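You operate a simulated robot arm through the tools that you are given. There is no shell and no other tool. Be economical: measure what you need, move in short steps, check, and stop when the job is done.

The job below is to be done with a simulated robot arm. You get a single attempt, and the scene is never put back.

TASK
Draw a cup of whey from vat 3 and swing it to SEAT.
Fine: wind the cup UP before swinging; leave the teal switch, the grey button and the ribbed cups.

The check looks at the end state, three seconds after you hand in, the way a careful person would. Anything else that was tipped, shoved, dropped, spilled or broken makes it a failure.

THE ROBOT
A 7-joint arm with a two-finger parallel gripper, fixed in place. Base frame: the origin is at the foot of the arm, x ahead of it, y to its left, z up. Lengths are in cm, angles in rad, forces in N, time in s.
With the tool pointing down near the work surface it reaches from about 30 to 70 cm from the base axis. Its first joint turns from -1.152 to 1.152 rad. Payload 1.57 kg.
The TCP is the grasp point between the finger pads, 3 cm short of the fingertips. In the tool frame z runs along the fingers and y along their closing line. Largest opening 11 cm; finger width 2.4, thickness 1.2; the body of the gripper, 4.8 by 11.2 cm, starts 7.8 cm behind the TCP.
Orientation is told as [roll, pitch, yaw] about the base's x, y, z axes, in that order, counted from this pose: with the fingers straight down and closing along the base's y, the tool's x points along the base's -x, its y along +y and its z along -z.

THE INTERFACE
- The arm moves only by the tool step_arm. Its argument "increments" is a list of rows, each an object of numbers (a shift or turn left out is 0, a gripper value left out holds the last): "gripper": the closure, from 0 (fully open) to 1 (shut); "tx", "ty", "tz": the shift along the tool's x, y, z in units of 500 mm (1.0 is 500 mm); "ax", "ay", "az": the turn, a rotation vector about the tool's x, y, z in units of 60 degrees (1.0 is 60 degrees). In form: [{"gripper": .., "tx": .., "ty": .., "tz": .., "ax": .., "ay": .., "az": ..}, ...]. A call has 1 to 10 rows; each row is the pose to reach, as a shift and turn from the pose commanded when the call began, along the tool's axes at that moment. A call with a number of a shift or a turn outside -1 to 1 is refused whole. Each row takes 0.2 s and may step no farther than 5 cm and 0.15 rad from the row before; otherwise, or with a gripper value out of range, the whole call is refused. A pose out of reach is approached as far as the arm can. The call stops where the force on the tool passes 40 N (or 10 N more than at its start, if that is more) or the arm is blocked; 0.2 s more then pass. The fingers move at their own pace (about 10.8 cm/s each) and stop on an object; they squeeze with about 32 N. The grip force told is the motor's: it shows also when the fingers shut on nothing. Time passes only in rows, and 0.2 s behind the last, so rows that repeat a pose let the fingers close. It gives the time, the measured TCP pose, the force on the tool (base axes), the opening and the grip force at its end, in the units of the frame above (readings bear some noise), with the torque about the TCP (base axes, N m) and any sound that the robot's microphone picked up.
- Cameras (640 x 400 px; columns grow to the right, rows downward): "scene" is fixed at [12.86, -37.79, 139.79]; the picture's right is [0.98, -0.18, 0.00], its down [-0.12, -0.62, -0.77] and it looks along [0.14, 0.76, -0.63] (base axes); focal length 258 px, centre (320, 200). "wrist" rides on the gripper at [7, 1.6, -14.1] in the tool frame; the picture's right is [-0.23, 0.97, 0.00], its down [-0.85, -0.20, -0.48] and it looks along [-0.47, -0.11, 0.88] (tool axes); focal length 222 px, centre (320, 200). There is no depth. A picture from a camera that has moved, and an enlarged one, comes with that camera's place and axes in the base frame and with its lens.
- snapshot(camera): a new picture of that camera. It takes no simulated time.
- zoom(camera, box): a new picture of the part [left, top, right, bottom] of that camera's present view, enlarged. It takes no simulated time.
- job_done(): hands the job in; it is judged then, once.

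Go step by step. Nothing tells you positions but the pictures and the camera data: compare them with the known pose of the tool, close in by small moves and look again before you grip or let go. The budget is 120 turns and 68 pictures, counting those below and the enlarged ones. Unless the task says otherwise, let go and move clear before handing in, and close with one line.

The tools are called after ">>>" as name(argument=value, ...) on one line, values as JSON. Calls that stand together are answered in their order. step_arm: Moves the arm, as the interface text tells. Its arguments: {"type":"object","properties":{"increments":{"type":"array","items":{"type":"object","properties":{"gripper":{"type":"number"},"tx":{"type":"number"},"ty":{"type":"number"},"tz":{"type":"number"},"ax":{"type":"number"},"ay":{"type":"number"},"az":{"type":"number"}}}}},"required":["increments"]} The other tools are called the same way: snapshot (camera) takes a picture; zoom (camera, box) takes an enlarged picture of a part of a camera's view; job_done () hands the job in.

At the start:

```text
time: 0.0
ee_pos: [36.19, 18.54, 118.6]
tcp_rot: [0.0, 0.002, 0.0]
ft_force: [-0.1, -0.3, -0.1]
wrist_torque: [-0.02, 0.0, 0.0]
finger_gap: 10.97
grip_force: 0.1
```

scene: 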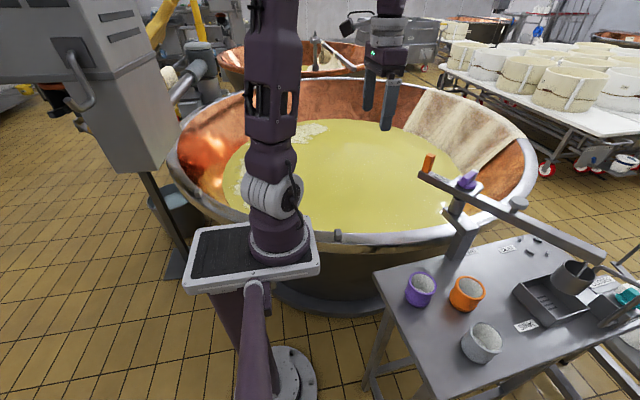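
wrist: 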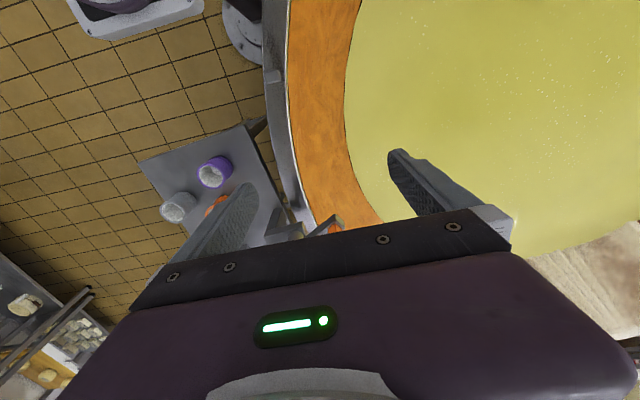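

I see a cheese vat, and a table at right with a swing-arm device, purple/orange/grey cups and a teal switch. I'll zoom in on the table and device to understand the mechanism.

>>> zoom(camera="scene", box=[400, 140, 640, 290])

>>> zoom(camera="scene", box=[500, 230, 640, 330])

>>> zoom(camera="scene", box=[380, 240, 540, 370])

```text
2.67 times, centred on (520, 215) of scene
camera zoom: at [12.86, -37.79, 139.79], right [0.98, -0.18, 0.0], down [-0.12, -0.62, -0.77], along [0.14, 0.76, -0.63], focal length 687 px, centre (-213, 160)
```

zoom: 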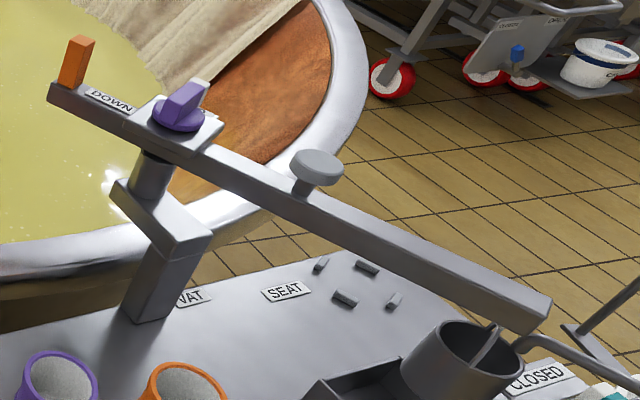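

```text
4.00 times, centred on (570, 280) of scene
camera zoom: at [12.86, -37.79, 139.79], right [0.98, -0.18, 0.0], down [-0.12, -0.62, -0.77], along [0.14, 0.76, -0.63], focal length 1030 px, centre (-680, -120)
```

zoom: 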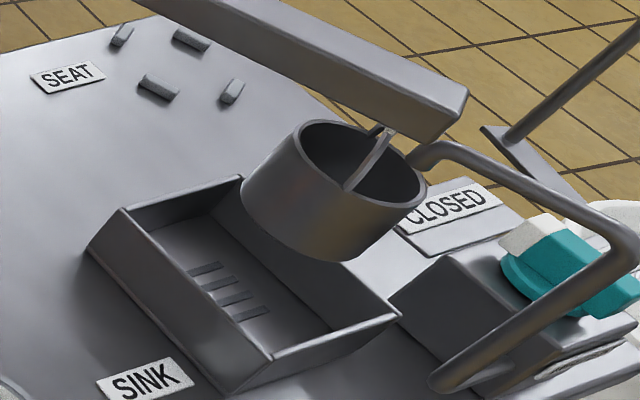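

```text
3.08 times, centred on (460, 305) of scene
camera zoom: at [12.86, -37.79, 139.79], right [0.98, -0.18, 0.0], down [-0.12, -0.62, -0.77], along [0.14, 0.76, -0.63], focal length 792 px, centre (-111, -123)
```

zoom: 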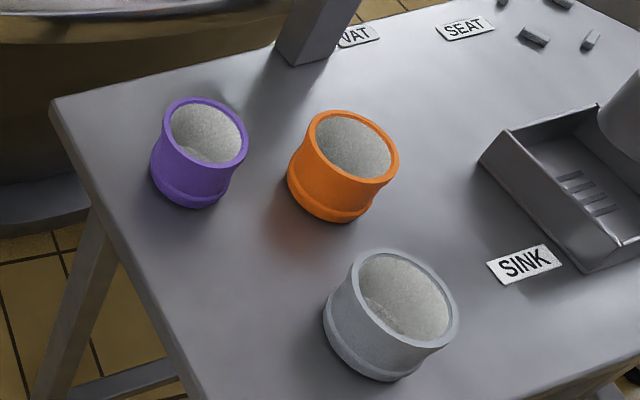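

The boom pivots on a post, with an orange tab at its tail near (52,16,101) and a purple winding knob near the pivot. I'll bring the wrist camera above the knob for a closer look.

>>> step_arm(increments=[{"gripper": 0, "tx": -0.06, "ty": -0.042, "tz": -0.008}, {"tx": -0.12, "ty": -0.084, "tz": -0.016}, {"tx": -0.18, "ty": -0.126, "tz": -0.024}, {"tx": -0.24, "ty": -0.168, "tz": -0.032}, {"tx": -0.3, "ty": -0.21, "tz": -0.04}, {"tx": -0.356, "ty": -0.25, "tz": -0.048}])

>>> snapshot(camera="wrist")

>>> snapshot(camera="scene")

```text
time: 1.4
ee_pos: [54.25, 6.03, 121.09]
tcp_rot: [0.003, -0.001, 0.0]
ft_force: [0.4, 0.0, 0.4]
wrist_torque: [0.0, 0.03, 0.03]
finger_gap: 10.98
grip_force: 0.1
```

```text
62 pictures are left
camera wrist: at [47.24, 7.62, 135.21], right [0.23, 0.97, 0.0], down [0.86, -0.2, 0.48], along [0.47, -0.11, -0.88], focal length 222 px, centre (320, 200)
```

wrist: 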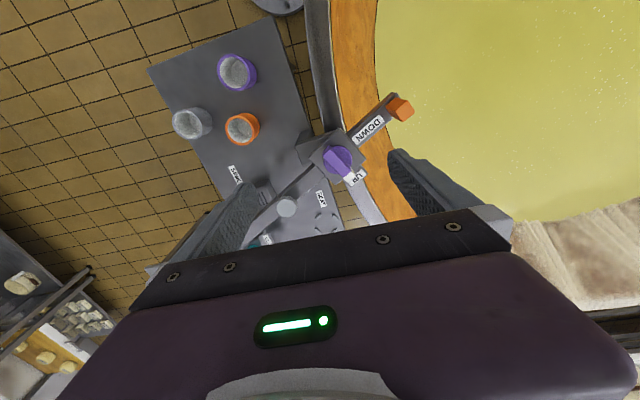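

```text
61 pictures are left
```

scene: 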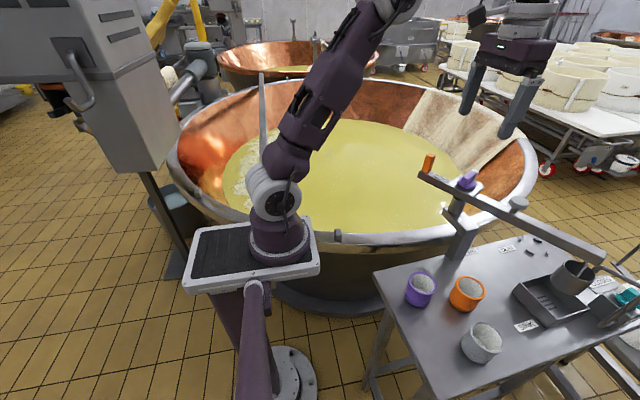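

>>> zoom(camera="wrist", box=[220, 70, 440, 245])

```text
2.29 times, centred on (330, 158) of wrist
camera zoom: at [47.24, 7.62, 135.21], right [0.23, 0.97, 0.0], down [0.86, -0.2, 0.48], along [0.47, -0.11, -0.88], focal length 508 px, centre (297, 297)
```

zoom: 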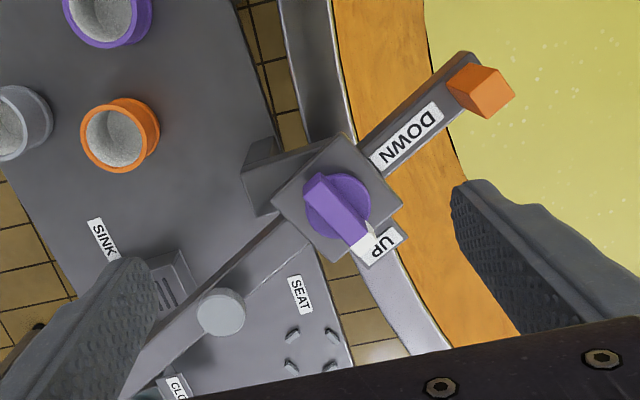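

Pointer is at UP, DOWN is +90° (counter-clockwise from above); the pivot is at about (58.6,7.8), the boom points to -59° and the tail tab is near (53,17,103). I'll go over the tab with the closing line across the boom and look.

>>> step_arm(increments=[{"gripper": 0, "tx": 0.003, "ty": 0.028, "tz": 0.005, "az": 0.123}, {"tx": 0.006, "ty": 0.056, "tz": 0.01, "az": 0.246}, {"tx": 0.009, "ty": 0.084, "tz": 0.02, "az": 0.369}, {"tx": 0.012, "ty": 0.112, "tz": 0.03, "az": 0.492}, {"tx": 0.015, "ty": 0.14, "tz": 0.04, "az": 0.615}, {"tx": 0.018, "ty": 0.168, "tz": 0.05, "az": 0.738}, {"tx": 0.021, "ty": 0.196, "tz": 0.06, "az": 0.861}, {"tx": 0.023, "ty": 0.219, "tz": 0.07, "az": 0.983}])

>>> snapshot(camera="wrist")

>>> snapshot(camera="scene")

```text
time: 3.2
ee_pos: [52.96, 16.96, 117.51]
tcp_rot: [0.0, 0.0, -1.031]
ft_force: [-0.6, 0.5, 0.0]
wrist_torque: [-0.01, -0.02, -0.02]
finger_gap: 11.0
grip_force: 0.0
```

```text
59 pictures are left
camera wrist: at [50.67, 23.74, 131.63], right [0.95, 0.3, 0.0], down [0.27, -0.84, 0.48], along [0.15, -0.46, -0.88], focal length 222 px, centre (320, 200)
```

wrist: 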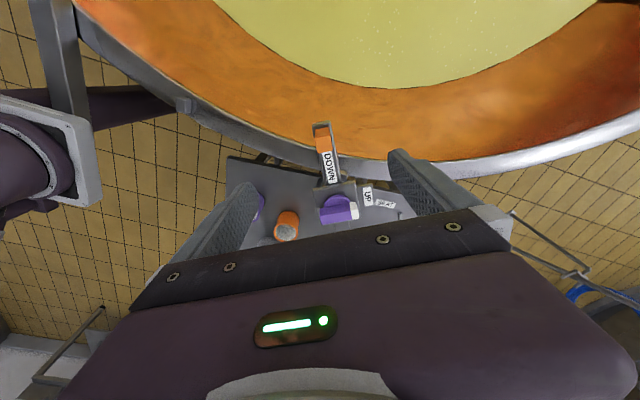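

```text
58 pictures are left
```

scene: 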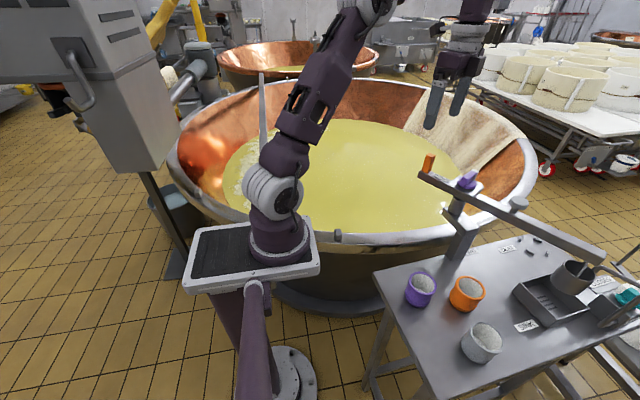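

>>> zoom(camera="wrist", box=[260, 110, 420, 230])

>>> zoom(camera="scene", box=[400, 130, 500, 200])

```text
3.33 times, centred on (340, 170) of wrist
camera zoom: at [50.67, 23.74, 131.63], right [0.95, 0.3, 0.0], down [0.27, -0.84, 0.48], along [0.15, -0.46, -0.88], focal length 740 px, centre (253, 300)
```

zoom: 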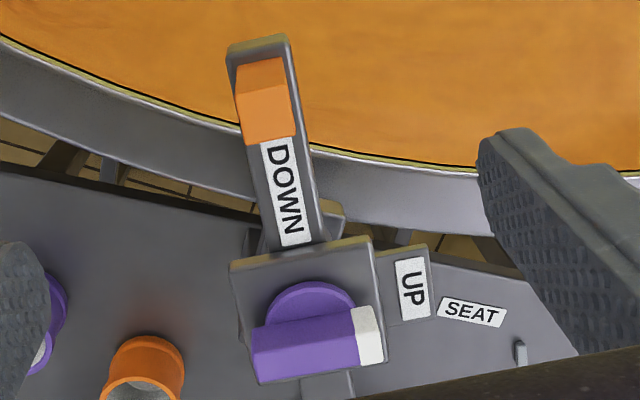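

```text
5.71 times, centred on (450, 165) of scene
camera zoom: at [12.86, -37.79, 139.79], right [0.98, -0.18, 0.0], down [-0.12, -0.62, -0.77], along [0.14, 0.76, -0.63], focal length 1471 px, centre (-423, 400)
```

zoom: 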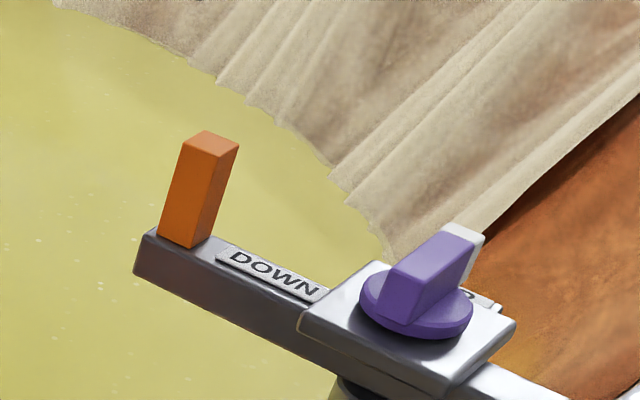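

The tab top is at (53.4,17.2,105.4), about 1.9 cm wide and 5 cm tall, on the boom top at z≈100.4; the knob bar is centred at (58.7,7.75), top z≈104. I descend around the tab and grip it.

>>> step_arm(increments=[{"gripper": 0, "ty": 0.005, "tz": 0.07}, {"ty": 0.0097, "tz": 0.14}, {"ty": 0.0097, "tz": 0.2}, {"ty": 0.0097, "tz": 0.24}, {"ty": 0.0097, "tz": 0.264}])

>>> snapshot(camera="wrist")

>>> zoom(camera="scene", box=[400, 110, 520, 200])

```text
time: 4.4
ee_pos: [53.24, 17.22, 104.24]
tcp_rot: [0.0, 0.001, -1.031]
ft_force: [0.2, 0.3, -0.4]
wrist_torque: [-0.02, 0.03, 0.02]
finger_gap: 11.03
grip_force: 0.1
```

```text
55 pictures are left
camera wrist: at [51.09, 23.98, 118.46], right [0.95, 0.31, 0.0], down [0.27, -0.84, 0.48], along [0.15, -0.46, -0.88], focal length 222 px, centre (320, 200)
```

wrist: 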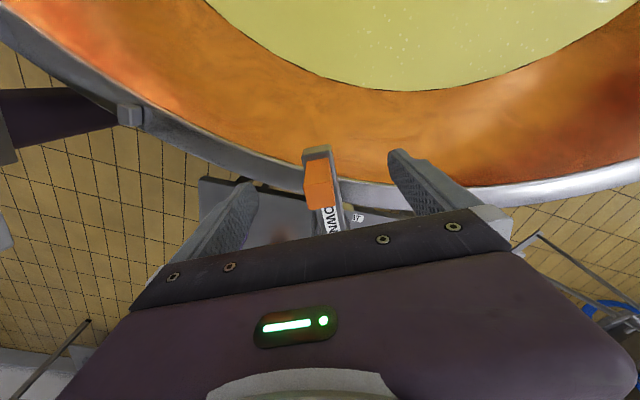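

```text
4.44 times, centred on (460, 155) of scene
camera zoom: at [12.86, -37.79, 139.79], right [0.98, -0.18, 0.0], down [-0.12, -0.62, -0.77], along [0.14, 0.76, -0.63], focal length 1144 px, centre (-302, 400)
```

zoom: 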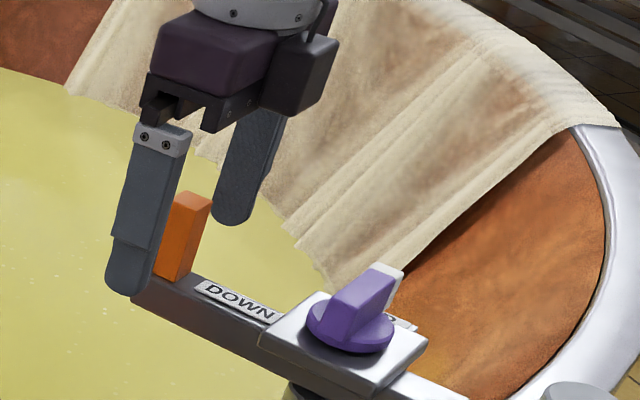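

The fingers straddle the tab, centred. Closing on it.

>>> step_arm(increments=[{"gripper": 1}, {"gripper": 1}, {"gripper": 1}, {"gripper": 1}])

>>> zoom(camera="scene", box=[400, 110, 640, 300])

```text
time: 5.4
ee_pos: [53.24, 17.31, 104.34]
tcp_rot: [-0.001, -0.001, -1.03]
ft_force: [0.0, -0.8, -1.0]
wrist_torque: [-0.06, -0.14, -0.14]
finger_gap: 2.1
grip_force: 34.8
```

```text
2.11 times, centred on (520, 205) of scene
camera zoom: at [12.87, -37.78, 139.79], right [0.98, -0.18, 0.0], down [-0.12, -0.62, -0.77], along [0.14, 0.76, -0.63], focal length 542 px, centre (-101, 190)
```

zoom: 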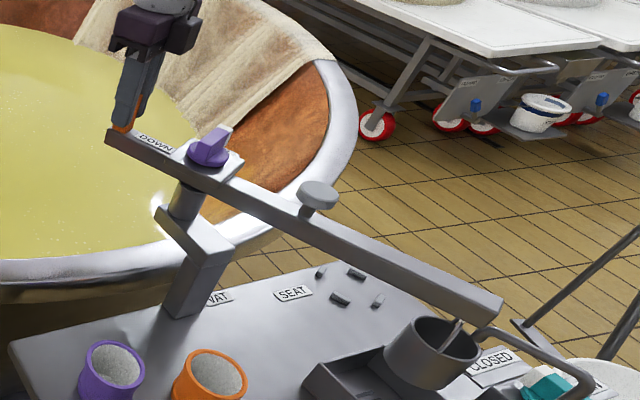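

Gripped. Before swinging I check the tap's pipe against the cup's path.

>>> zoom(camera="scene", box=[540, 240, 640, 320])

```text
5.00 times, centred on (590, 280) of scene
camera zoom: at [12.87, -37.78, 139.79], right [0.98, -0.18, 0.0], down [-0.12, -0.62, -0.77], along [0.14, 0.76, -0.63], focal length 1287 px, centre (-1030, -200)
```

zoom: 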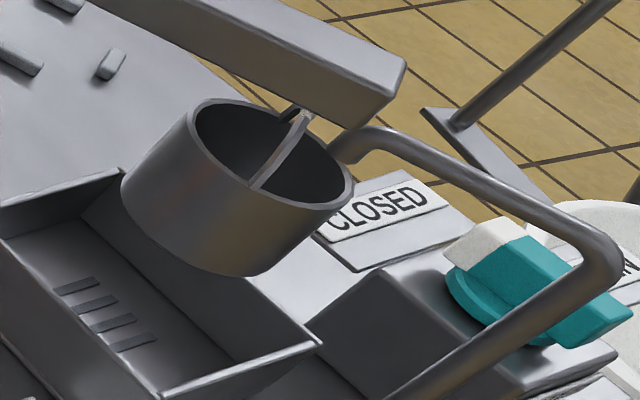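

The pipe (z≈90, about 32 cm from the pivot) is outside the cup's sweep (about 29.5 cm, bottom ≈90). I test a slow 20° counter-clockwise swing.

>>> step_arm(increments=[{"gripper": 1, "tx": -0.0002, "ty": -0.0153, "az": -0.0667}, {"tx": -0.0014, "ty": -0.0307, "az": -0.1333}, {"tx": -0.0038, "ty": -0.0458, "az": -0.2}, {"tx": -0.0071, "ty": -0.0608, "az": -0.2667}, {"tx": -0.0115, "ty": -0.0755, "az": -0.3333}])

>>> snapshot(camera="scene")

```text
time: 6.6
ee_pos: [50.35, 14.73, 104.37]
tcp_rot: [0.0, 0.001, -0.678]
ft_force: [-3.3, 3.8, 1.8]
wrist_torque: [0.64, 0.66, -0.05]
finger_gap: 2.11
grip_force: 35.0
```

```text
51 pictures are left
```

scene: 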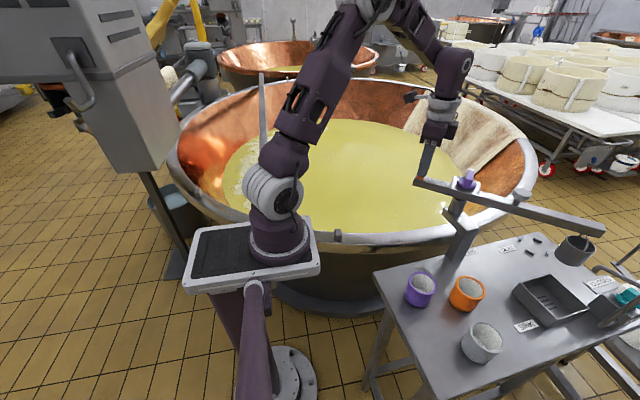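

The boom swings freely and the cup clears the pipe. Continuing 40°.

>>> step_arm(increments=[{"gripper": 1, "tx": -0.0002, "ty": -0.0153, "az": -0.0667}, {"tx": -0.0014, "ty": -0.0307, "az": -0.1333}, {"tx": -0.0038, "ty": -0.0458, "az": -0.2}, {"tx": -0.0071, "ty": -0.0608, "az": -0.2667}, {"tx": -0.0115, "ty": -0.0755, "az": -0.3333}, {"tx": -0.017, "ty": -0.0899, "az": -0.4}, {"tx": -0.0234, "ty": -0.1039, "az": -0.4667}, {"tx": -0.0308, "ty": -0.1174, "az": -0.5333}, {"tx": -0.039, "ty": -0.1303, "az": -0.6}, {"tx": -0.0482, "ty": -0.1426, "az": -0.6667}])

>>> snapshot(camera="scene")

```text
time: 8.8
ee_pos: [47.88, 7.78, 104.37]
tcp_rot: [-0.001, 0.001, 0.018]
ft_force: [-6.7, -1.6, -15.2]
wrist_torque: [0.14, -0.75, -0.28]
finger_gap: 2.1
grip_force: 34.1
```

```text
50 pictures are left
```

scene: 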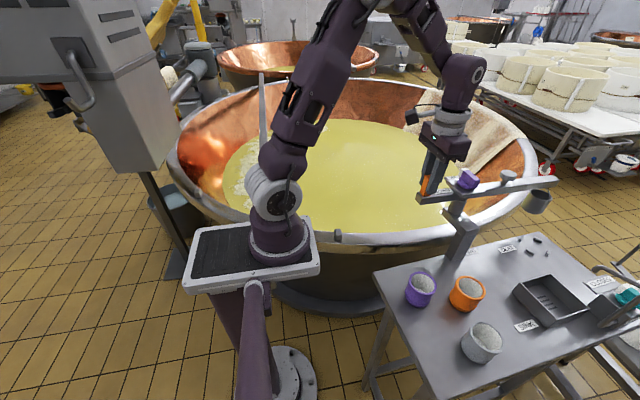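

Boom now at about +1°, past SEAT, still free; slight radial/vertical load builds up, so I ease out a bit and continue 20°.

>>> step_arm(increments=[{"gripper": 1, "tx": 0.0018, "ty": -0.0153, "tz": 0.002, "az": -0.0667}, {"tx": 0.0006, "ty": -0.0307, "tz": 0.002, "az": -0.1333}, {"tx": -0.0018, "ty": -0.0458, "tz": 0.002, "az": -0.2}, {"tx": -0.0051, "ty": -0.0608, "tz": 0.002, "az": -0.2667}, {"tx": -0.0095, "ty": -0.0755, "tz": 0.002, "az": -0.3333}])

>>> snapshot(camera="scene")

```text
time: 10.0
ee_pos: [48.62, 3.99, 104.31]
tcp_rot: [0.0, -0.007, 0.368]
ft_force: [12.7, 6.8, 11.5]
wrist_torque: [0.32, 0.76, -0.01]
finger_gap: 2.07
grip_force: 34.1
```

```text
49 pictures are left
```

scene: 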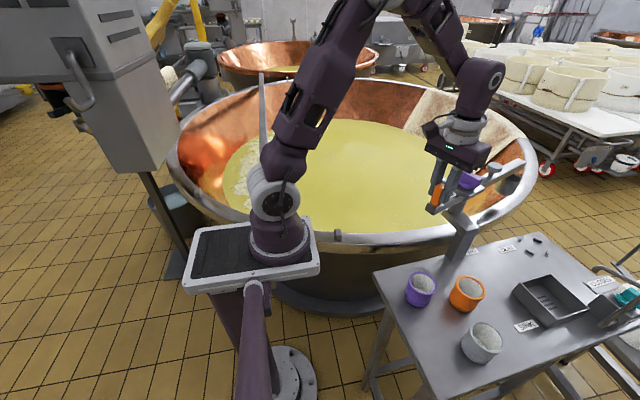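

Fitting the path gives pivot (58.75,7.93), radius 10.85. I correct for that and swing 40° more.

>>> step_arm(increments=[{"gripper": 1, "tx": -0.0025, "ty": -0.0151, "tz": -0.002, "az": -0.0667}, {"tx": -0.0041, "ty": -0.0302, "tz": -0.002, "az": -0.1333}, {"tx": -0.0067, "ty": -0.0451, "tz": -0.002, "az": -0.2}, {"tx": -0.0104, "ty": -0.0598, "tz": -0.002, "az": -0.2667}, {"tx": -0.0151, "ty": -0.0742, "tz": -0.002, "az": -0.3333}, {"tx": -0.0208, "ty": -0.0882, "tz": -0.002, "az": -0.4}, {"tx": -0.0274, "ty": -0.1019, "tz": -0.002, "az": -0.4667}, {"tx": -0.035, "ty": -0.115, "tz": -0.002, "az": -0.5333}, {"tx": -0.0434, "ty": -0.1275, "tz": -0.002, "az": -0.6}, {"tx": -0.0528, "ty": -0.1395, "tz": -0.002, "az": -0.6667}])

>>> snapshot(camera="scene")

```text
time: 12.2
ee_pos: [53.38, -1.52, 104.27]
tcp_rot: [0.002, 0.001, 1.066]
ft_force: [4.1, 5.4, 5.6]
wrist_torque: [0.46, -0.54, -0.19]
finger_gap: 2.1
grip_force: 34.3
```

```text
48 pictures are left
```

scene: 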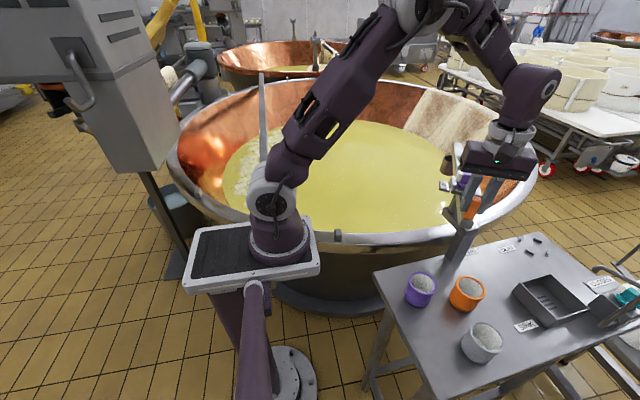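

Going on 28° to about +89°.

>>> step_arm(increments=[{"gripper": 1, "tx": -0.0015, "ty": -0.0151, "tz": -0.001, "az": -0.0667}, {"tx": -0.0031, "ty": -0.0302, "tz": -0.001, "az": -0.1333}, {"tx": -0.0057, "ty": -0.0451, "tz": -0.001, "az": -0.2}, {"tx": -0.0094, "ty": -0.0598, "tz": -0.001, "az": -0.2667}, {"tx": -0.0141, "ty": -0.0742, "tz": -0.001, "az": -0.3333}, {"tx": -0.0198, "ty": -0.0882, "tz": -0.001, "az": -0.4}, {"tx": -0.0264, "ty": -0.1019, "tz": -0.001, "az": -0.4667}])

>>> snapshot(camera="scene")

>>> snapshot(camera="wrist")

```text
time: 13.8
ee_pos: [58.35, -3.08, 104.3]
tcp_rot: [0.002, 0.001, 1.555]
ft_force: [-0.3, -7.1, -26.2]
wrist_torque: [-0.73, -0.8, -0.09]
finger_gap: 2.1
grip_force: 34.0
```

```text
47 pictures are left
```

scene: 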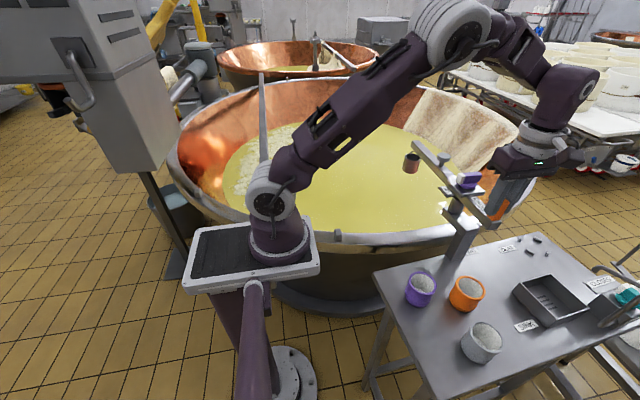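

```text
46 pictures are left
camera wrist: at [56.76, -10.04, 118.52], right [-0.97, 0.24, 0.0], down [0.21, 0.85, 0.48], along [0.11, 0.46, -0.88], focal length 222 px, centre (320, 200)
```

wrist: 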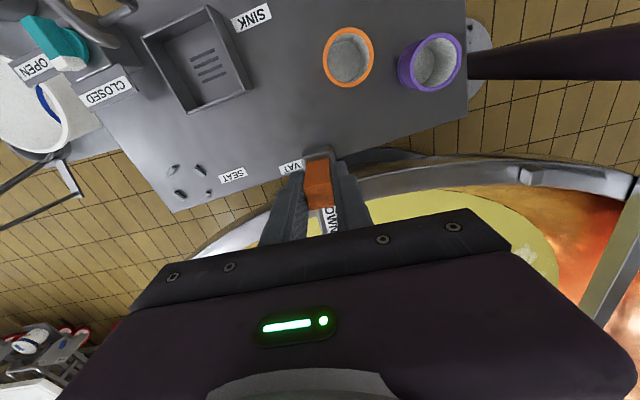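

Boom is near +89°, cup appears over the whey. Let me check by zoom before deciding whether to go farther.

>>> zoom(camera="scene", box=[370, 110, 540, 250])

```text
2.86 times, centred on (455, 180) of scene
camera zoom: at [12.91, -37.81, 139.78], right [0.98, -0.18, 0.0], down [-0.12, -0.62, -0.77], along [0.14, 0.76, -0.63], focal length 736 px, centre (-66, 257)
```

zoom: 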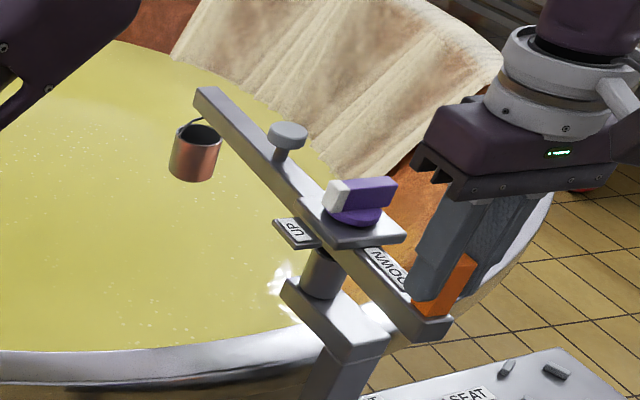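

Cup is over the whey. I release the tab and rise.

>>> step_arm(increments=[{"gripper": 1, "tz": 0.001}, {"gripper": 0.3, "tz": 0.001}, {"gripper": 0, "tz": 0.001}, {"gripper": 0, "tz": 0.001}, {"tz": -0.04}, {"tz": -0.11}, {"tz": -0.19}, {"tz": -0.27}])

>>> zoom(camera="scene", box=[370, 110, 540, 250])

```text
time: 15.6
ee_pos: [58.41, -2.9, 117.75]
tcp_rot: [-0.001, 0.001, 1.555]
ft_force: [0.7, 0.2, 0.4]
wrist_torque: [0.02, -0.02, 0.04]
finger_gap: 10.99
grip_force: 0.0
```

```text
2.86 times, centred on (455, 180) of scene
camera zoom: at [12.86, -37.79, 139.79], right [0.98, -0.18, 0.0], down [-0.12, -0.62, -0.77], along [0.14, 0.76, -0.63], focal length 736 px, centre (-66, 257)
```

zoom: 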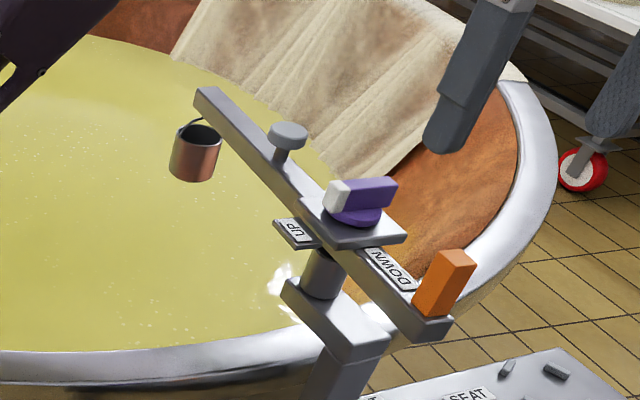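

Boom stayed put. Moving over the knob and turning the tool to yaw 0 (in two calls).

>>> step_arm(increments=[{"gripper": 0, "tx": -0.031, "ty": -0.001, "az": 0.14}, {"tx": -0.062, "ty": -0.002, "az": 0.28}, {"tx": -0.093, "ty": -0.003, "az": 0.42}, {"tx": -0.124, "ty": -0.004, "az": 0.56}, {"tx": -0.155, "ty": -0.006, "az": 0.7}, {"tx": -0.186, "ty": -0.008, "az": 0.84}, {"tx": -0.2166, "ty": -0.0102, "az": 0.98}])

>>> step_arm(increments=[{"gripper": 0, "az": 0.13}, {"az": 0.26}, {"az": 0.39}, {"az": 0.505}])

>>> snapshot(camera="wrist")

>>> zoom(camera="wrist", box=[240, 80, 440, 220])

>>> zoom(camera="scene", box=[420, 120, 540, 210])

```text
time: 17.2
ee_pos: [59.11, 7.89, 117.91]
tcp_rot: [0.001, 0.001, 0.523]
ft_force: [-0.4, 0.7, -0.2]
wrist_torque: [0.01, -0.02, -0.01]
finger_gap: 11.0
grip_force: 0.1
```

```text
time: 18.2
ee_pos: [59.15, 7.88, 117.97]
tcp_rot: [0.0, -0.002, -0.004]
ft_force: [0.3, -0.6, 0.1]
wrist_torque: [0.0, 0.0, 0.01]
finger_gap: 10.97
grip_force: 0.0
```

```text
43 pictures are left
camera wrist: at [52.13, 9.48, 132.06], right [0.23, 0.97, 0.0], down [0.85, -0.2, 0.48], along [0.47, -0.11, -0.88], focal length 222 px, centre (320, 200)
```

wrist: 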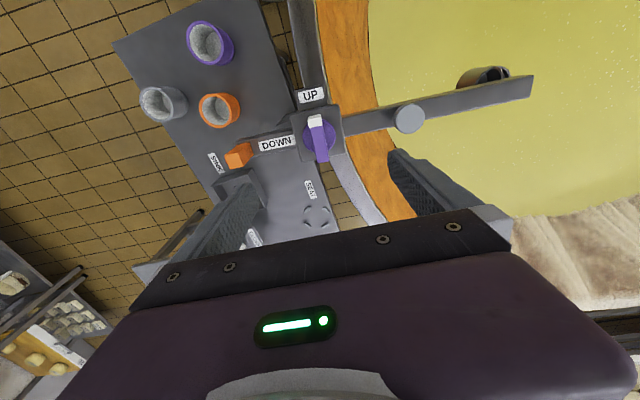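

```text
2.86 times, centred on (340, 150) of wrist
camera zoom: at [52.13, 9.48, 132.06], right [0.23, 0.97, 0.0], down [0.85, -0.2, 0.48], along [0.47, -0.11, -0.88], focal length 635 px, centre (263, 343)
```

zoom: 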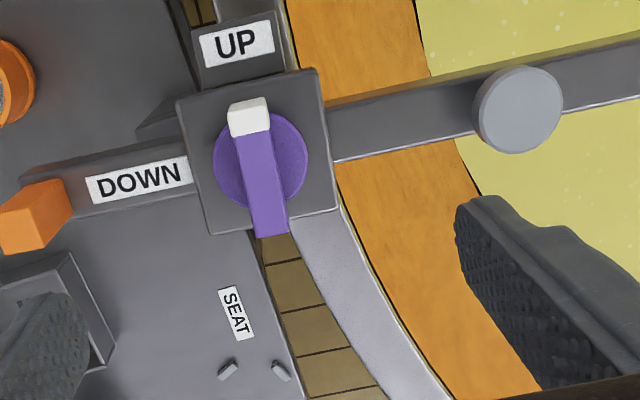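

```text
4.44 times, centred on (480, 165) of scene
camera zoom: at [12.86, -37.79, 139.79], right [0.98, -0.18, 0.0], down [-0.12, -0.62, -0.77], along [0.14, 0.76, -0.63], focal length 1144 px, centre (-391, 356)
```

zoom: 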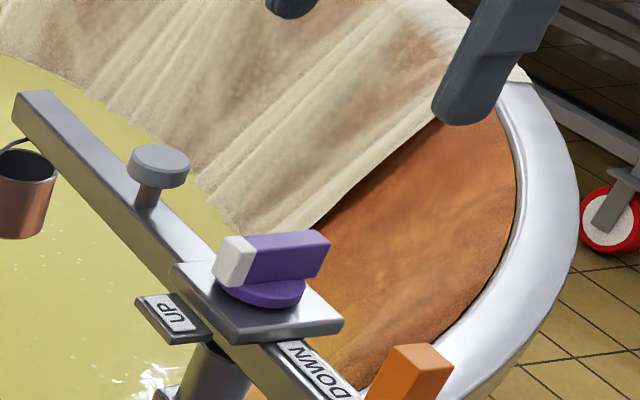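

Bar is centred at about (58.7,7.8), z 101.7–104.5, aligned with yaw 0. I descend with the fingers partly closed, to keep clear of the grey button.

>>> step_arm(increments=[{"gripper": 0.4, "tx": 0.009, "tz": 0.0}, {"tx": 0.009, "tz": 0.07}, {"tx": 0.009, "tz": 0.14}, {"tx": 0.009, "tz": 0.2}, {"tx": 0.009, "tz": 0.235}, {"tx": 0.009, "tz": 0.2534}])

>>> zoom(camera="wrist", box=[220, 80, 460, 240])

>>> zoom(camera="scene", box=[420, 120, 540, 210])

```text
time: 19.6
ee_pos: [58.79, 7.83, 105.22]
tcp_rot: [0.002, 0.001, -0.002]
ft_force: [0.5, -0.1, 0.8]
wrist_torque: [-0.01, -0.01, -0.05]
finger_gap: 6.62
grip_force: 0.2
```

```text
2.50 times, centred on (340, 160) of wrist
camera zoom: at [51.79, 9.46, 119.35], right [0.23, 0.97, 0.0], down [0.85, -0.2, 0.48], along [0.47, -0.11, -0.88], focal length 555 px, centre (270, 300)
```

zoom: 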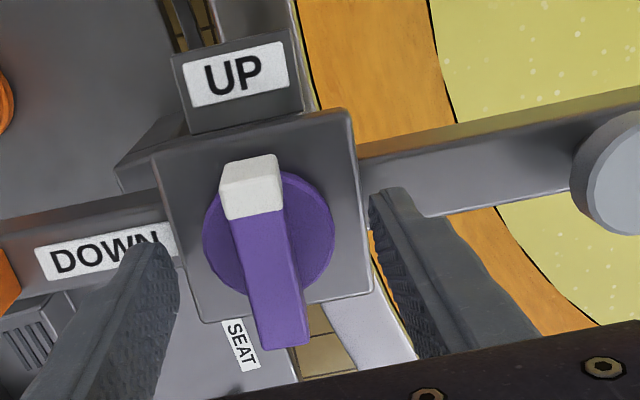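

```text
4.44 times, centred on (480, 165) of scene
camera zoom: at [12.86, -37.79, 139.79], right [0.98, -0.18, 0.0], down [-0.12, -0.62, -0.77], along [0.14, 0.76, -0.63], focal length 1144 px, centre (-391, 356)
```

zoom: 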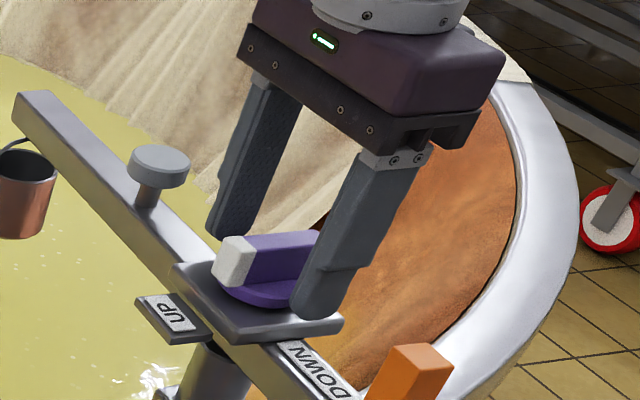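

Well placed; closing on the knob bar.

>>> step_arm(increments=[{"gripper": 1}, {"gripper": 1}, {"gripper": 1}])

```text
time: 20.4
ee_pos: [58.76, 7.86, 105.21]
tcp_rot: [0.001, 0.0, -0.002]
ft_force: [-1.2, -1.7, -6.4]
wrist_torque: [-0.2, -0.63, -0.08]
finger_gap: 4.26
grip_force: 45.0
```

Gap 4.26 means the tips caught the disc rather than the bar. I open, raise 0.8 cm and regrip.

>>> step_arm(increments=[{"gripper": 0.4}, {"gripper": 0.4}, {"gripper": 0.4, "tz": -0.016}, {"gripper": 1, "tz": -0.016}, {"gripper": 1, "tz": -0.016}, {"gripper": 1, "tz": -0.016}])

>>> zoom(camera="scene", box=[420, 120, 540, 210])

```text
time: 21.8
ee_pos: [58.73, 7.84, 106.09]
tcp_rot: [0.0, 0.0, -0.002]
ft_force: [1.7, 1.1, 1.1]
wrist_torque: [0.03, 0.24, 0.07]
finger_gap: 1.58
grip_force: 31.6
```

```text
4.44 times, centred on (480, 165) of scene
camera zoom: at [12.86, -37.78, 139.79], right [0.98, -0.18, 0.0], down [-0.12, -0.62, -0.77], along [0.14, 0.76, -0.63], focal length 1144 px, centre (-391, 356)
```

zoom: 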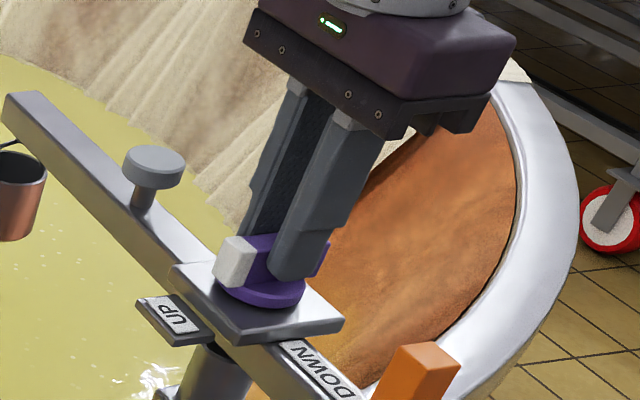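

Gripped on the bar. Turning toward DOWN (counter-clockwise), first 50°.

>>> step_arm(increments=[{"gripper": 1, "az": -0.1}, {"az": -0.2}, {"az": -0.3}, {"az": -0.4}, {"az": -0.5}, {"az": -0.6}, {"az": -0.7}, {"az": -0.8}])

>>> zoom(camera="scene", box=[370, 110, 540, 250])

```text
time: 23.6
ee_pos: [58.63, 7.79, 106.01]
tcp_rot: [0.001, -0.002, 0.827]
ft_force: [-0.1, -0.6, 1.9]
wrist_torque: [0.05, 0.29, -5.24]
finger_gap: 4.14
grip_force: 45.1
```

```text
2.86 times, centred on (455, 180) of scene
camera zoom: at [12.86, -37.79, 139.79], right [0.98, -0.18, 0.0], down [-0.12, -0.62, -0.77], along [0.14, 0.76, -0.63], focal length 736 px, centre (-66, 257)
```

zoom: 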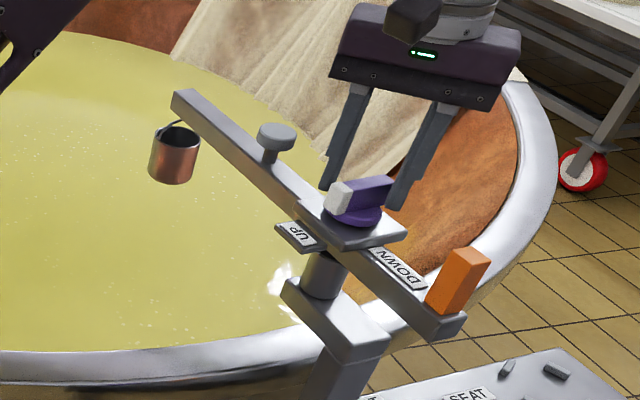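

The knob did not turn; the boom shifted a few degrees and the fingers slipped open on the bar. I back off the turn, open, and look closely.

>>> step_arm(increments=[{"gripper": 1, "az": 0.14}, {"az": 0.28}, {"az": 0.42}, {"az": 0.56}, {"az": 0.7}])

>>> zoom(camera="scene", box=[370, 110, 540, 250])

>>> snapshot(camera="wrist")

```text
time: 24.8
ee_pos: [58.67, 7.81, 106.02]
tcp_rot: [0.0, 0.0, 0.1]
ft_force: [3.0, -7.0, -3.0]
wrist_torque: [-0.16, -0.15, -0.56]
finger_gap: 1.59
grip_force: 31.5
```

```text
2.86 times, centred on (455, 180) of scene
camera zoom: at [12.88, -37.81, 139.78], right [0.98, -0.18, 0.0], down [-0.12, -0.62, -0.77], along [0.14, 0.76, -0.63], focal length 736 px, centre (-66, 257)
```

zoom: 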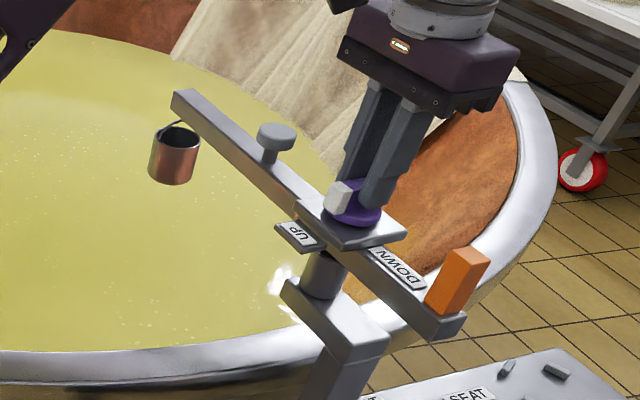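

```text
35 pictures are left
camera wrist: at [51.59, 8.71, 120.2], right [0.13, 0.99, 0.0], down [0.87, -0.11, 0.48], along [0.47, -0.06, -0.88], focal length 222 px, centre (320, 200)
```

wrist: 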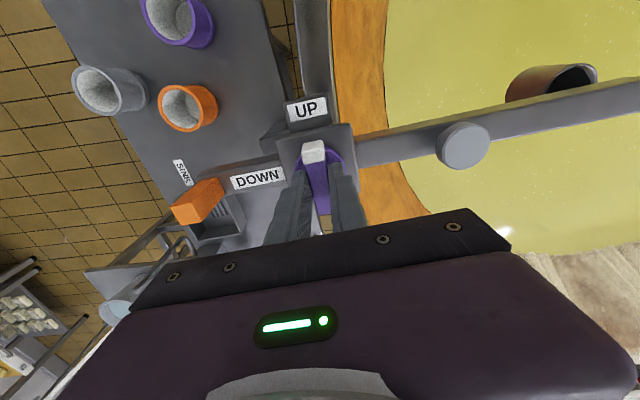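

Boom is now near +95°, fingers aligned with the bar again. Testing small counter-clockwise turns while reading torque.

>>> step_arm(increments=[{"gripper": 1, "az": -0.05}, {"az": -0.1}, {"az": -0.1}])

>>> step_arm(increments=[{"gripper": 1, "az": -0.05}, {"az": -0.1}, {"az": -0.1}])

>>> zoom(camera="scene", box=[370, 110, 540, 250])

```text
time: 25.6
ee_pos: [58.71, 7.76, 106.02]
tcp_rot: [-0.001, 0.002, 0.208]
ft_force: [-2.9, -9.2, -2.1]
wrist_torque: [-0.19, 0.4, -1.12]
finger_gap: 1.84
grip_force: 33.1
```

```text
time: 26.4
ee_pos: [58.59, 7.92, 106.07]
tcp_rot: [0.001, 0.0, 0.313]
ft_force: [-5.1, -13.8, 3.3]
wrist_torque: [0.07, 0.43, -1.14]
finger_gap: 2.12
grip_force: 34.6
```

```text
2.86 times, centred on (455, 180) of scene
camera zoom: at [12.84, -37.83, 139.78], right [0.98, -0.18, 0.0], down [-0.12, -0.62, -0.77], along [0.14, 0.76, -0.63], focal length 736 px, centre (-66, 257)
```

zoom: 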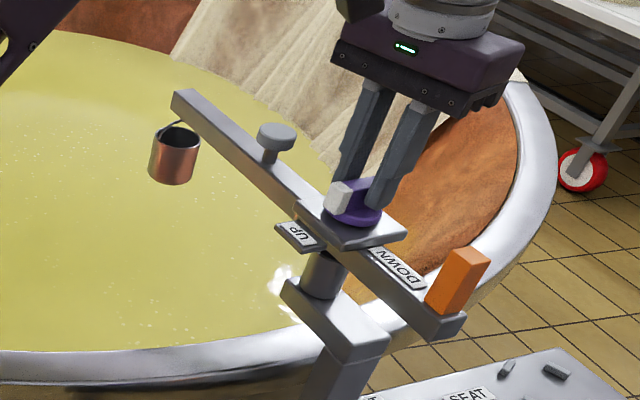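

Counter-clockwise the knob is firmly blocked even with the boom against its stop. I realign and test a small clockwise turn.

>>> step_arm(increments=[{"gripper": 1, "az": 0.1}, {"az": 0.2}, {"az": 0.2}])

>>> step_arm(increments=[{"gripper": 1, "az": 0.05}, {"az": 0.1}, {"az": 0.15}, {"az": 0.15}])

>>> zoom(camera="scene", box=[370, 110, 540, 250])

```text
time: 27.2
ee_pos: [58.77, 7.96, 105.91]
tcp_rot: [0.001, -0.002, 0.102]
ft_force: [10.2, -10.1, -9.2]
wrist_torque: [-0.23, -0.95, -0.68]
finger_gap: 1.61
grip_force: 31.5
```

```text
time: 28.2
ee_pos: [58.84, 7.87, 106.07]
tcp_rot: [-0.001, -0.003, -0.054]
ft_force: [24.2, -11.5, 6.1]
wrist_torque: [-0.24, -0.46, 0.1]
finger_gap: 1.58
grip_force: 31.1
```

```text
2.86 times, centred on (455, 180) of scene
camera zoom: at [12.92, -37.82, 139.77], right [0.98, -0.18, 0.0], down [-0.12, -0.62, -0.77], along [0.14, 0.76, -0.63], focal length 736 px, centre (-66, 257)
```

zoom: 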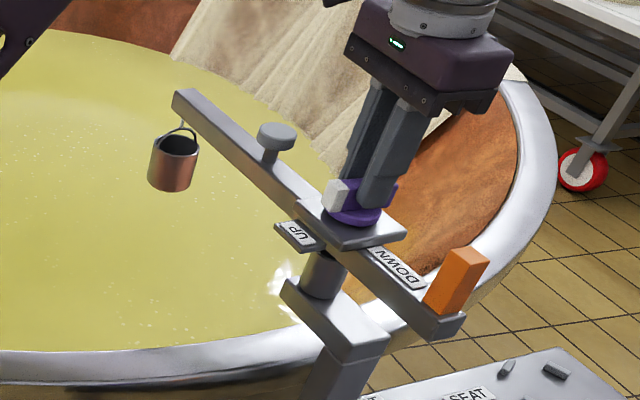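

Clockwise works: the cup lowered slightly and the boom stayed, so DOWN is reached by about 270° clockwise. I continue clockwise, relieving the lateral load.

>>> step_arm(increments=[{"gripper": 1, "tx": -0.002, "ty": -0.001}, {"tx": -0.002, "ty": -0.001, "az": 0.08}, {"tx": -0.002, "ty": -0.001, "az": 0.16}, {"tx": -0.002, "ty": -0.001, "az": 0.24}, {"tx": -0.002, "ty": -0.001, "az": 0.32}, {"tx": -0.002, "ty": -0.001, "az": 0.4}])

```text
time: 29.6
ee_pos: [58.68, 7.88, 106.15]
tcp_rot: [0.001, 0.0, -0.475]
ft_force: [12.7, -5.0, 14.2]
wrist_torque: [-0.01, 0.03, 0.06]
finger_gap: 1.58
grip_force: 31.5
```

>>> step_arm(increments=[{"gripper": 1, "tx": -0.001, "tz": -0.001, "az": 0.1}, {"tx": -0.001, "tz": -0.001, "az": 0.2}, {"tx": -0.001, "tz": -0.001, "az": 0.3}, {"tx": -0.001, "tz": -0.001, "az": 0.4}, {"tx": -0.001, "tz": -0.001, "az": 0.5}, {"tx": -0.001, "tz": -0.001, "az": 0.6}, {"tx": -0.001, "tz": -0.001, "az": 0.7}, {"tx": -0.001, "tz": -0.001, "az": 0.8}, {"tx": -0.001, "tz": -0.001, "az": 0.9}, {"tx": -0.001, "tz": -0.001, "az": 1.0}])

>>> snapshot(camera="scene")

```text
time: 31.8
ee_pos: [58.67, 7.7, 106.14]
tcp_rot: [-0.002, 0.002, -1.524]
ft_force: [-13.7, -8.9, 7.0]
wrist_torque: [0.68, 0.15, 0.07]
finger_gap: 1.59
grip_force: 31.4
```

```text
32 pictures are left
```

scene: 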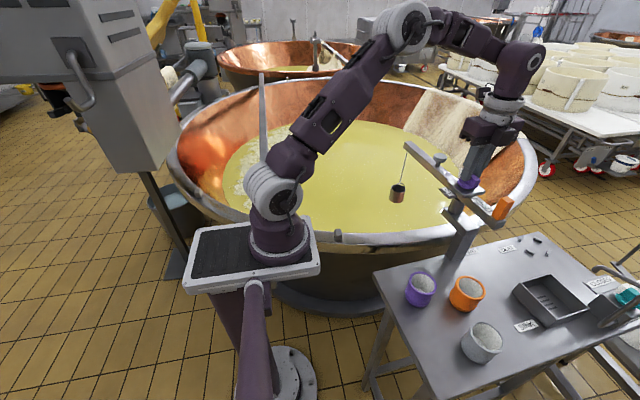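

Cup lowered about 10 cm after ~93°. I release, raise, and turn the tool back 180° for the next stroke.

>>> step_arm(increments=[{"gripper": 0.4}, {"gripper": 0.4}, {"gripper": 0.4, "tz": -0.04}, {"tz": -0.09, "az": -0.14}, {"tz": -0.09, "az": -0.28}, {"tz": -0.09, "az": -0.42}, {"tz": -0.09, "az": -0.56}, {"tz": -0.09, "az": -0.7}, {"tz": -0.09, "az": -0.84}, {"tz": -0.09, "az": -0.98}])

>>> step_arm(increments=[{"gripper": 0.4, "az": -0.14}, {"az": -0.28}, {"az": -0.42}, {"az": -0.56}, {"az": -0.7}, {"az": -0.84}, {"az": -0.98}])

>>> step_arm(increments=[{"gripper": 0.4, "az": -0.14}, {"az": -0.28}, {"az": -0.42}, {"az": -0.56}, {"az": -0.7}, {"az": -0.84}, {"az": -0.98}, {"az": -1.0}])

>>> snapshot(camera="wrist")

>>> zoom(camera="scene", box=[370, 110, 540, 250])

```text
time: 34.0
ee_pos: [58.87, 7.77, 110.59]
tcp_rot: [0.0, -0.001, -0.489]
ft_force: [0.7, 0.9, -0.3]
wrist_torque: [0.01, 0.02, -0.02]
finger_gap: 6.61
grip_force: 0.2
```

```text
time: 35.6
ee_pos: [58.84, 7.87, 110.64]
tcp_rot: [0.0, 0.0, 0.536]
ft_force: [-0.2, 0.6, 0.2]
wrist_torque: [0.02, 0.0, 0.03]
finger_gap: 6.6
grip_force: 0.0
```

```text
time: 37.4
ee_pos: [58.77, 7.78, 110.5]
tcp_rot: [0.0, 0.0, 1.582]
ft_force: [-0.6, -0.3, 0.0]
wrist_torque: [0.03, 0.0, -0.01]
finger_gap: 6.6
grip_force: 0.1
```

```text
31 pictures are left
camera wrist: at [57.28, 0.8, 124.71], right [-0.98, 0.22, 0.0], down [0.19, 0.86, 0.48], along [0.1, 0.47, -0.88], focal length 222 px, centre (320, 200)
```

wrist: 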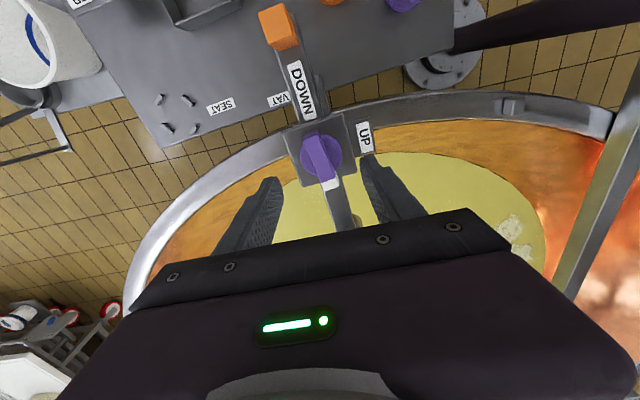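

```text
2.86 times, centred on (455, 180) of scene
camera zoom: at [12.86, -37.79, 139.79], right [0.98, -0.18, 0.0], down [-0.12, -0.62, -0.77], along [0.14, 0.76, -0.63], focal length 736 px, centre (-66, 257)
```

zoom: 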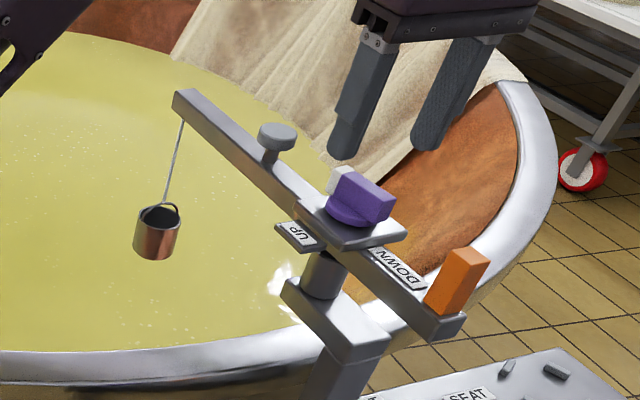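

Knob held; pointer now lies along the boom. Descending and regripping.

>>> step_arm(increments=[{"gripper": 0.4, "tz": 0.05, "az": -0.034}, {"tz": 0.089, "az": -0.034}, {"gripper": 1, "tz": 0.089, "az": -0.034}, {"gripper": 1, "tz": 0.089, "az": -0.034}, {"gripper": 1, "tz": 0.089, "az": -0.034}])

```text
time: 38.6
ee_pos: [58.73, 7.96, 106.19]
tcp_rot: [0.004, -0.001, 1.618]
ft_force: [-18.6, 1.3, -1.9]
wrist_torque: [-0.08, 0.21, 0.06]
finger_gap: 1.58
grip_force: 31.6
```

>>> step_arm(increments=[{"gripper": 1, "ty": 0.0016}, {"ty": 0.0016, "az": 0.1}, {"ty": 0.0016, "az": 0.2}, {"ty": 0.0016, "az": 0.3}, {"ty": 0.0016, "az": 0.4}, {"ty": 0.0016, "az": 0.5}, {"ty": 0.0016, "az": 0.6}, {"ty": 0.0016, "az": 0.7}, {"ty": 0.0016, "az": 0.8}, {"ty": 0.0016, "az": 0.9}])

>>> zoom(camera="scene", box=[370, 110, 540, 250])

```text
time: 40.8
ee_pos: [58.69, 7.85, 106.23]
tcp_rot: [0.0, 0.0, 0.673]
ft_force: [-1.9, 18.3, -26.1]
wrist_torque: [0.0, 0.07, 0.11]
finger_gap: 1.61
grip_force: 31.7
```

```text
2.86 times, centred on (455, 180) of scene
camera zoom: at [12.91, -37.73, 139.8], right [0.98, -0.18, 0.0], down [-0.12, -0.62, -0.77], along [0.14, 0.76, -0.63], focal length 736 px, centre (-66, 257)
```

zoom: 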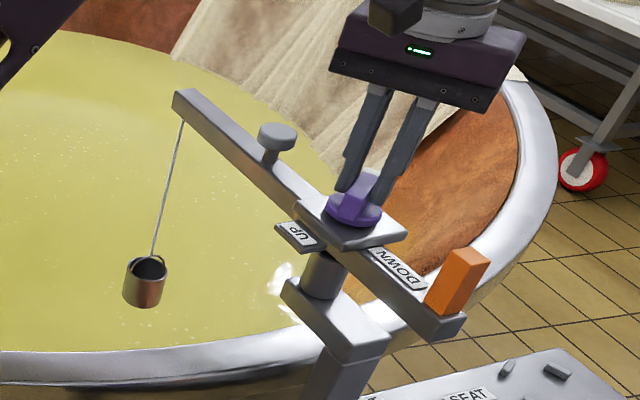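

>>> step_arm(increments=[{"gripper": 1, "tx": -0.0011, "ty": 0.0014, "tz": 0.002}, {"tx": -0.0011, "ty": 0.0014, "tz": 0.002, "az": 0.1}, {"tx": -0.0011, "ty": 0.0014, "tz": 0.002, "az": 0.2}, {"tx": -0.0011, "ty": 0.0014, "tz": 0.002, "az": 0.3}, {"tx": -0.0011, "ty": 0.0014, "tz": 0.002, "az": 0.4}, {"tx": -0.0011, "ty": 0.0014, "tz": 0.002, "az": 0.5}, {"tx": -0.0011, "ty": 0.0014, "tz": 0.002, "az": 0.6}, {"tx": -0.0011, "ty": 0.0014, "tz": 0.002, "az": 0.7}])

>>> zoom(camera="scene", box=[370, 110, 540, 250])

```text
time: 42.6
ee_pos: [58.78, 7.89, 106.29]
tcp_rot: [0.0, -0.003, -0.065]
ft_force: [1.4, 2.1, 9.0]
wrist_torque: [0.15, 0.02, 0.06]
finger_gap: 1.58
grip_force: 31.9
```

```text
2.86 times, centred on (455, 180) of scene
camera zoom: at [12.85, -37.79, 139.79], right [0.98, -0.18, 0.0], down [-0.12, -0.62, -0.77], along [0.14, 0.76, -0.63], focal length 736 px, centre (-66, 257)
```

zoom: 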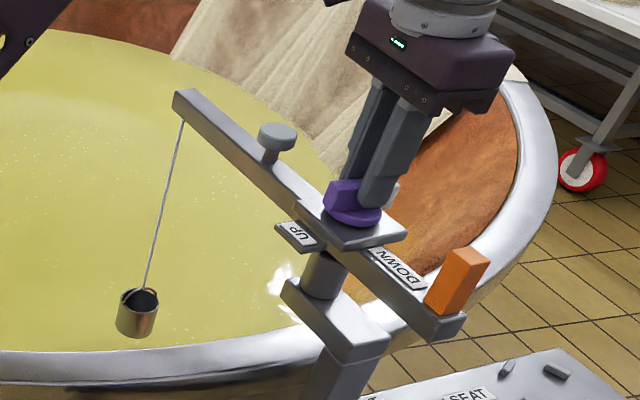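

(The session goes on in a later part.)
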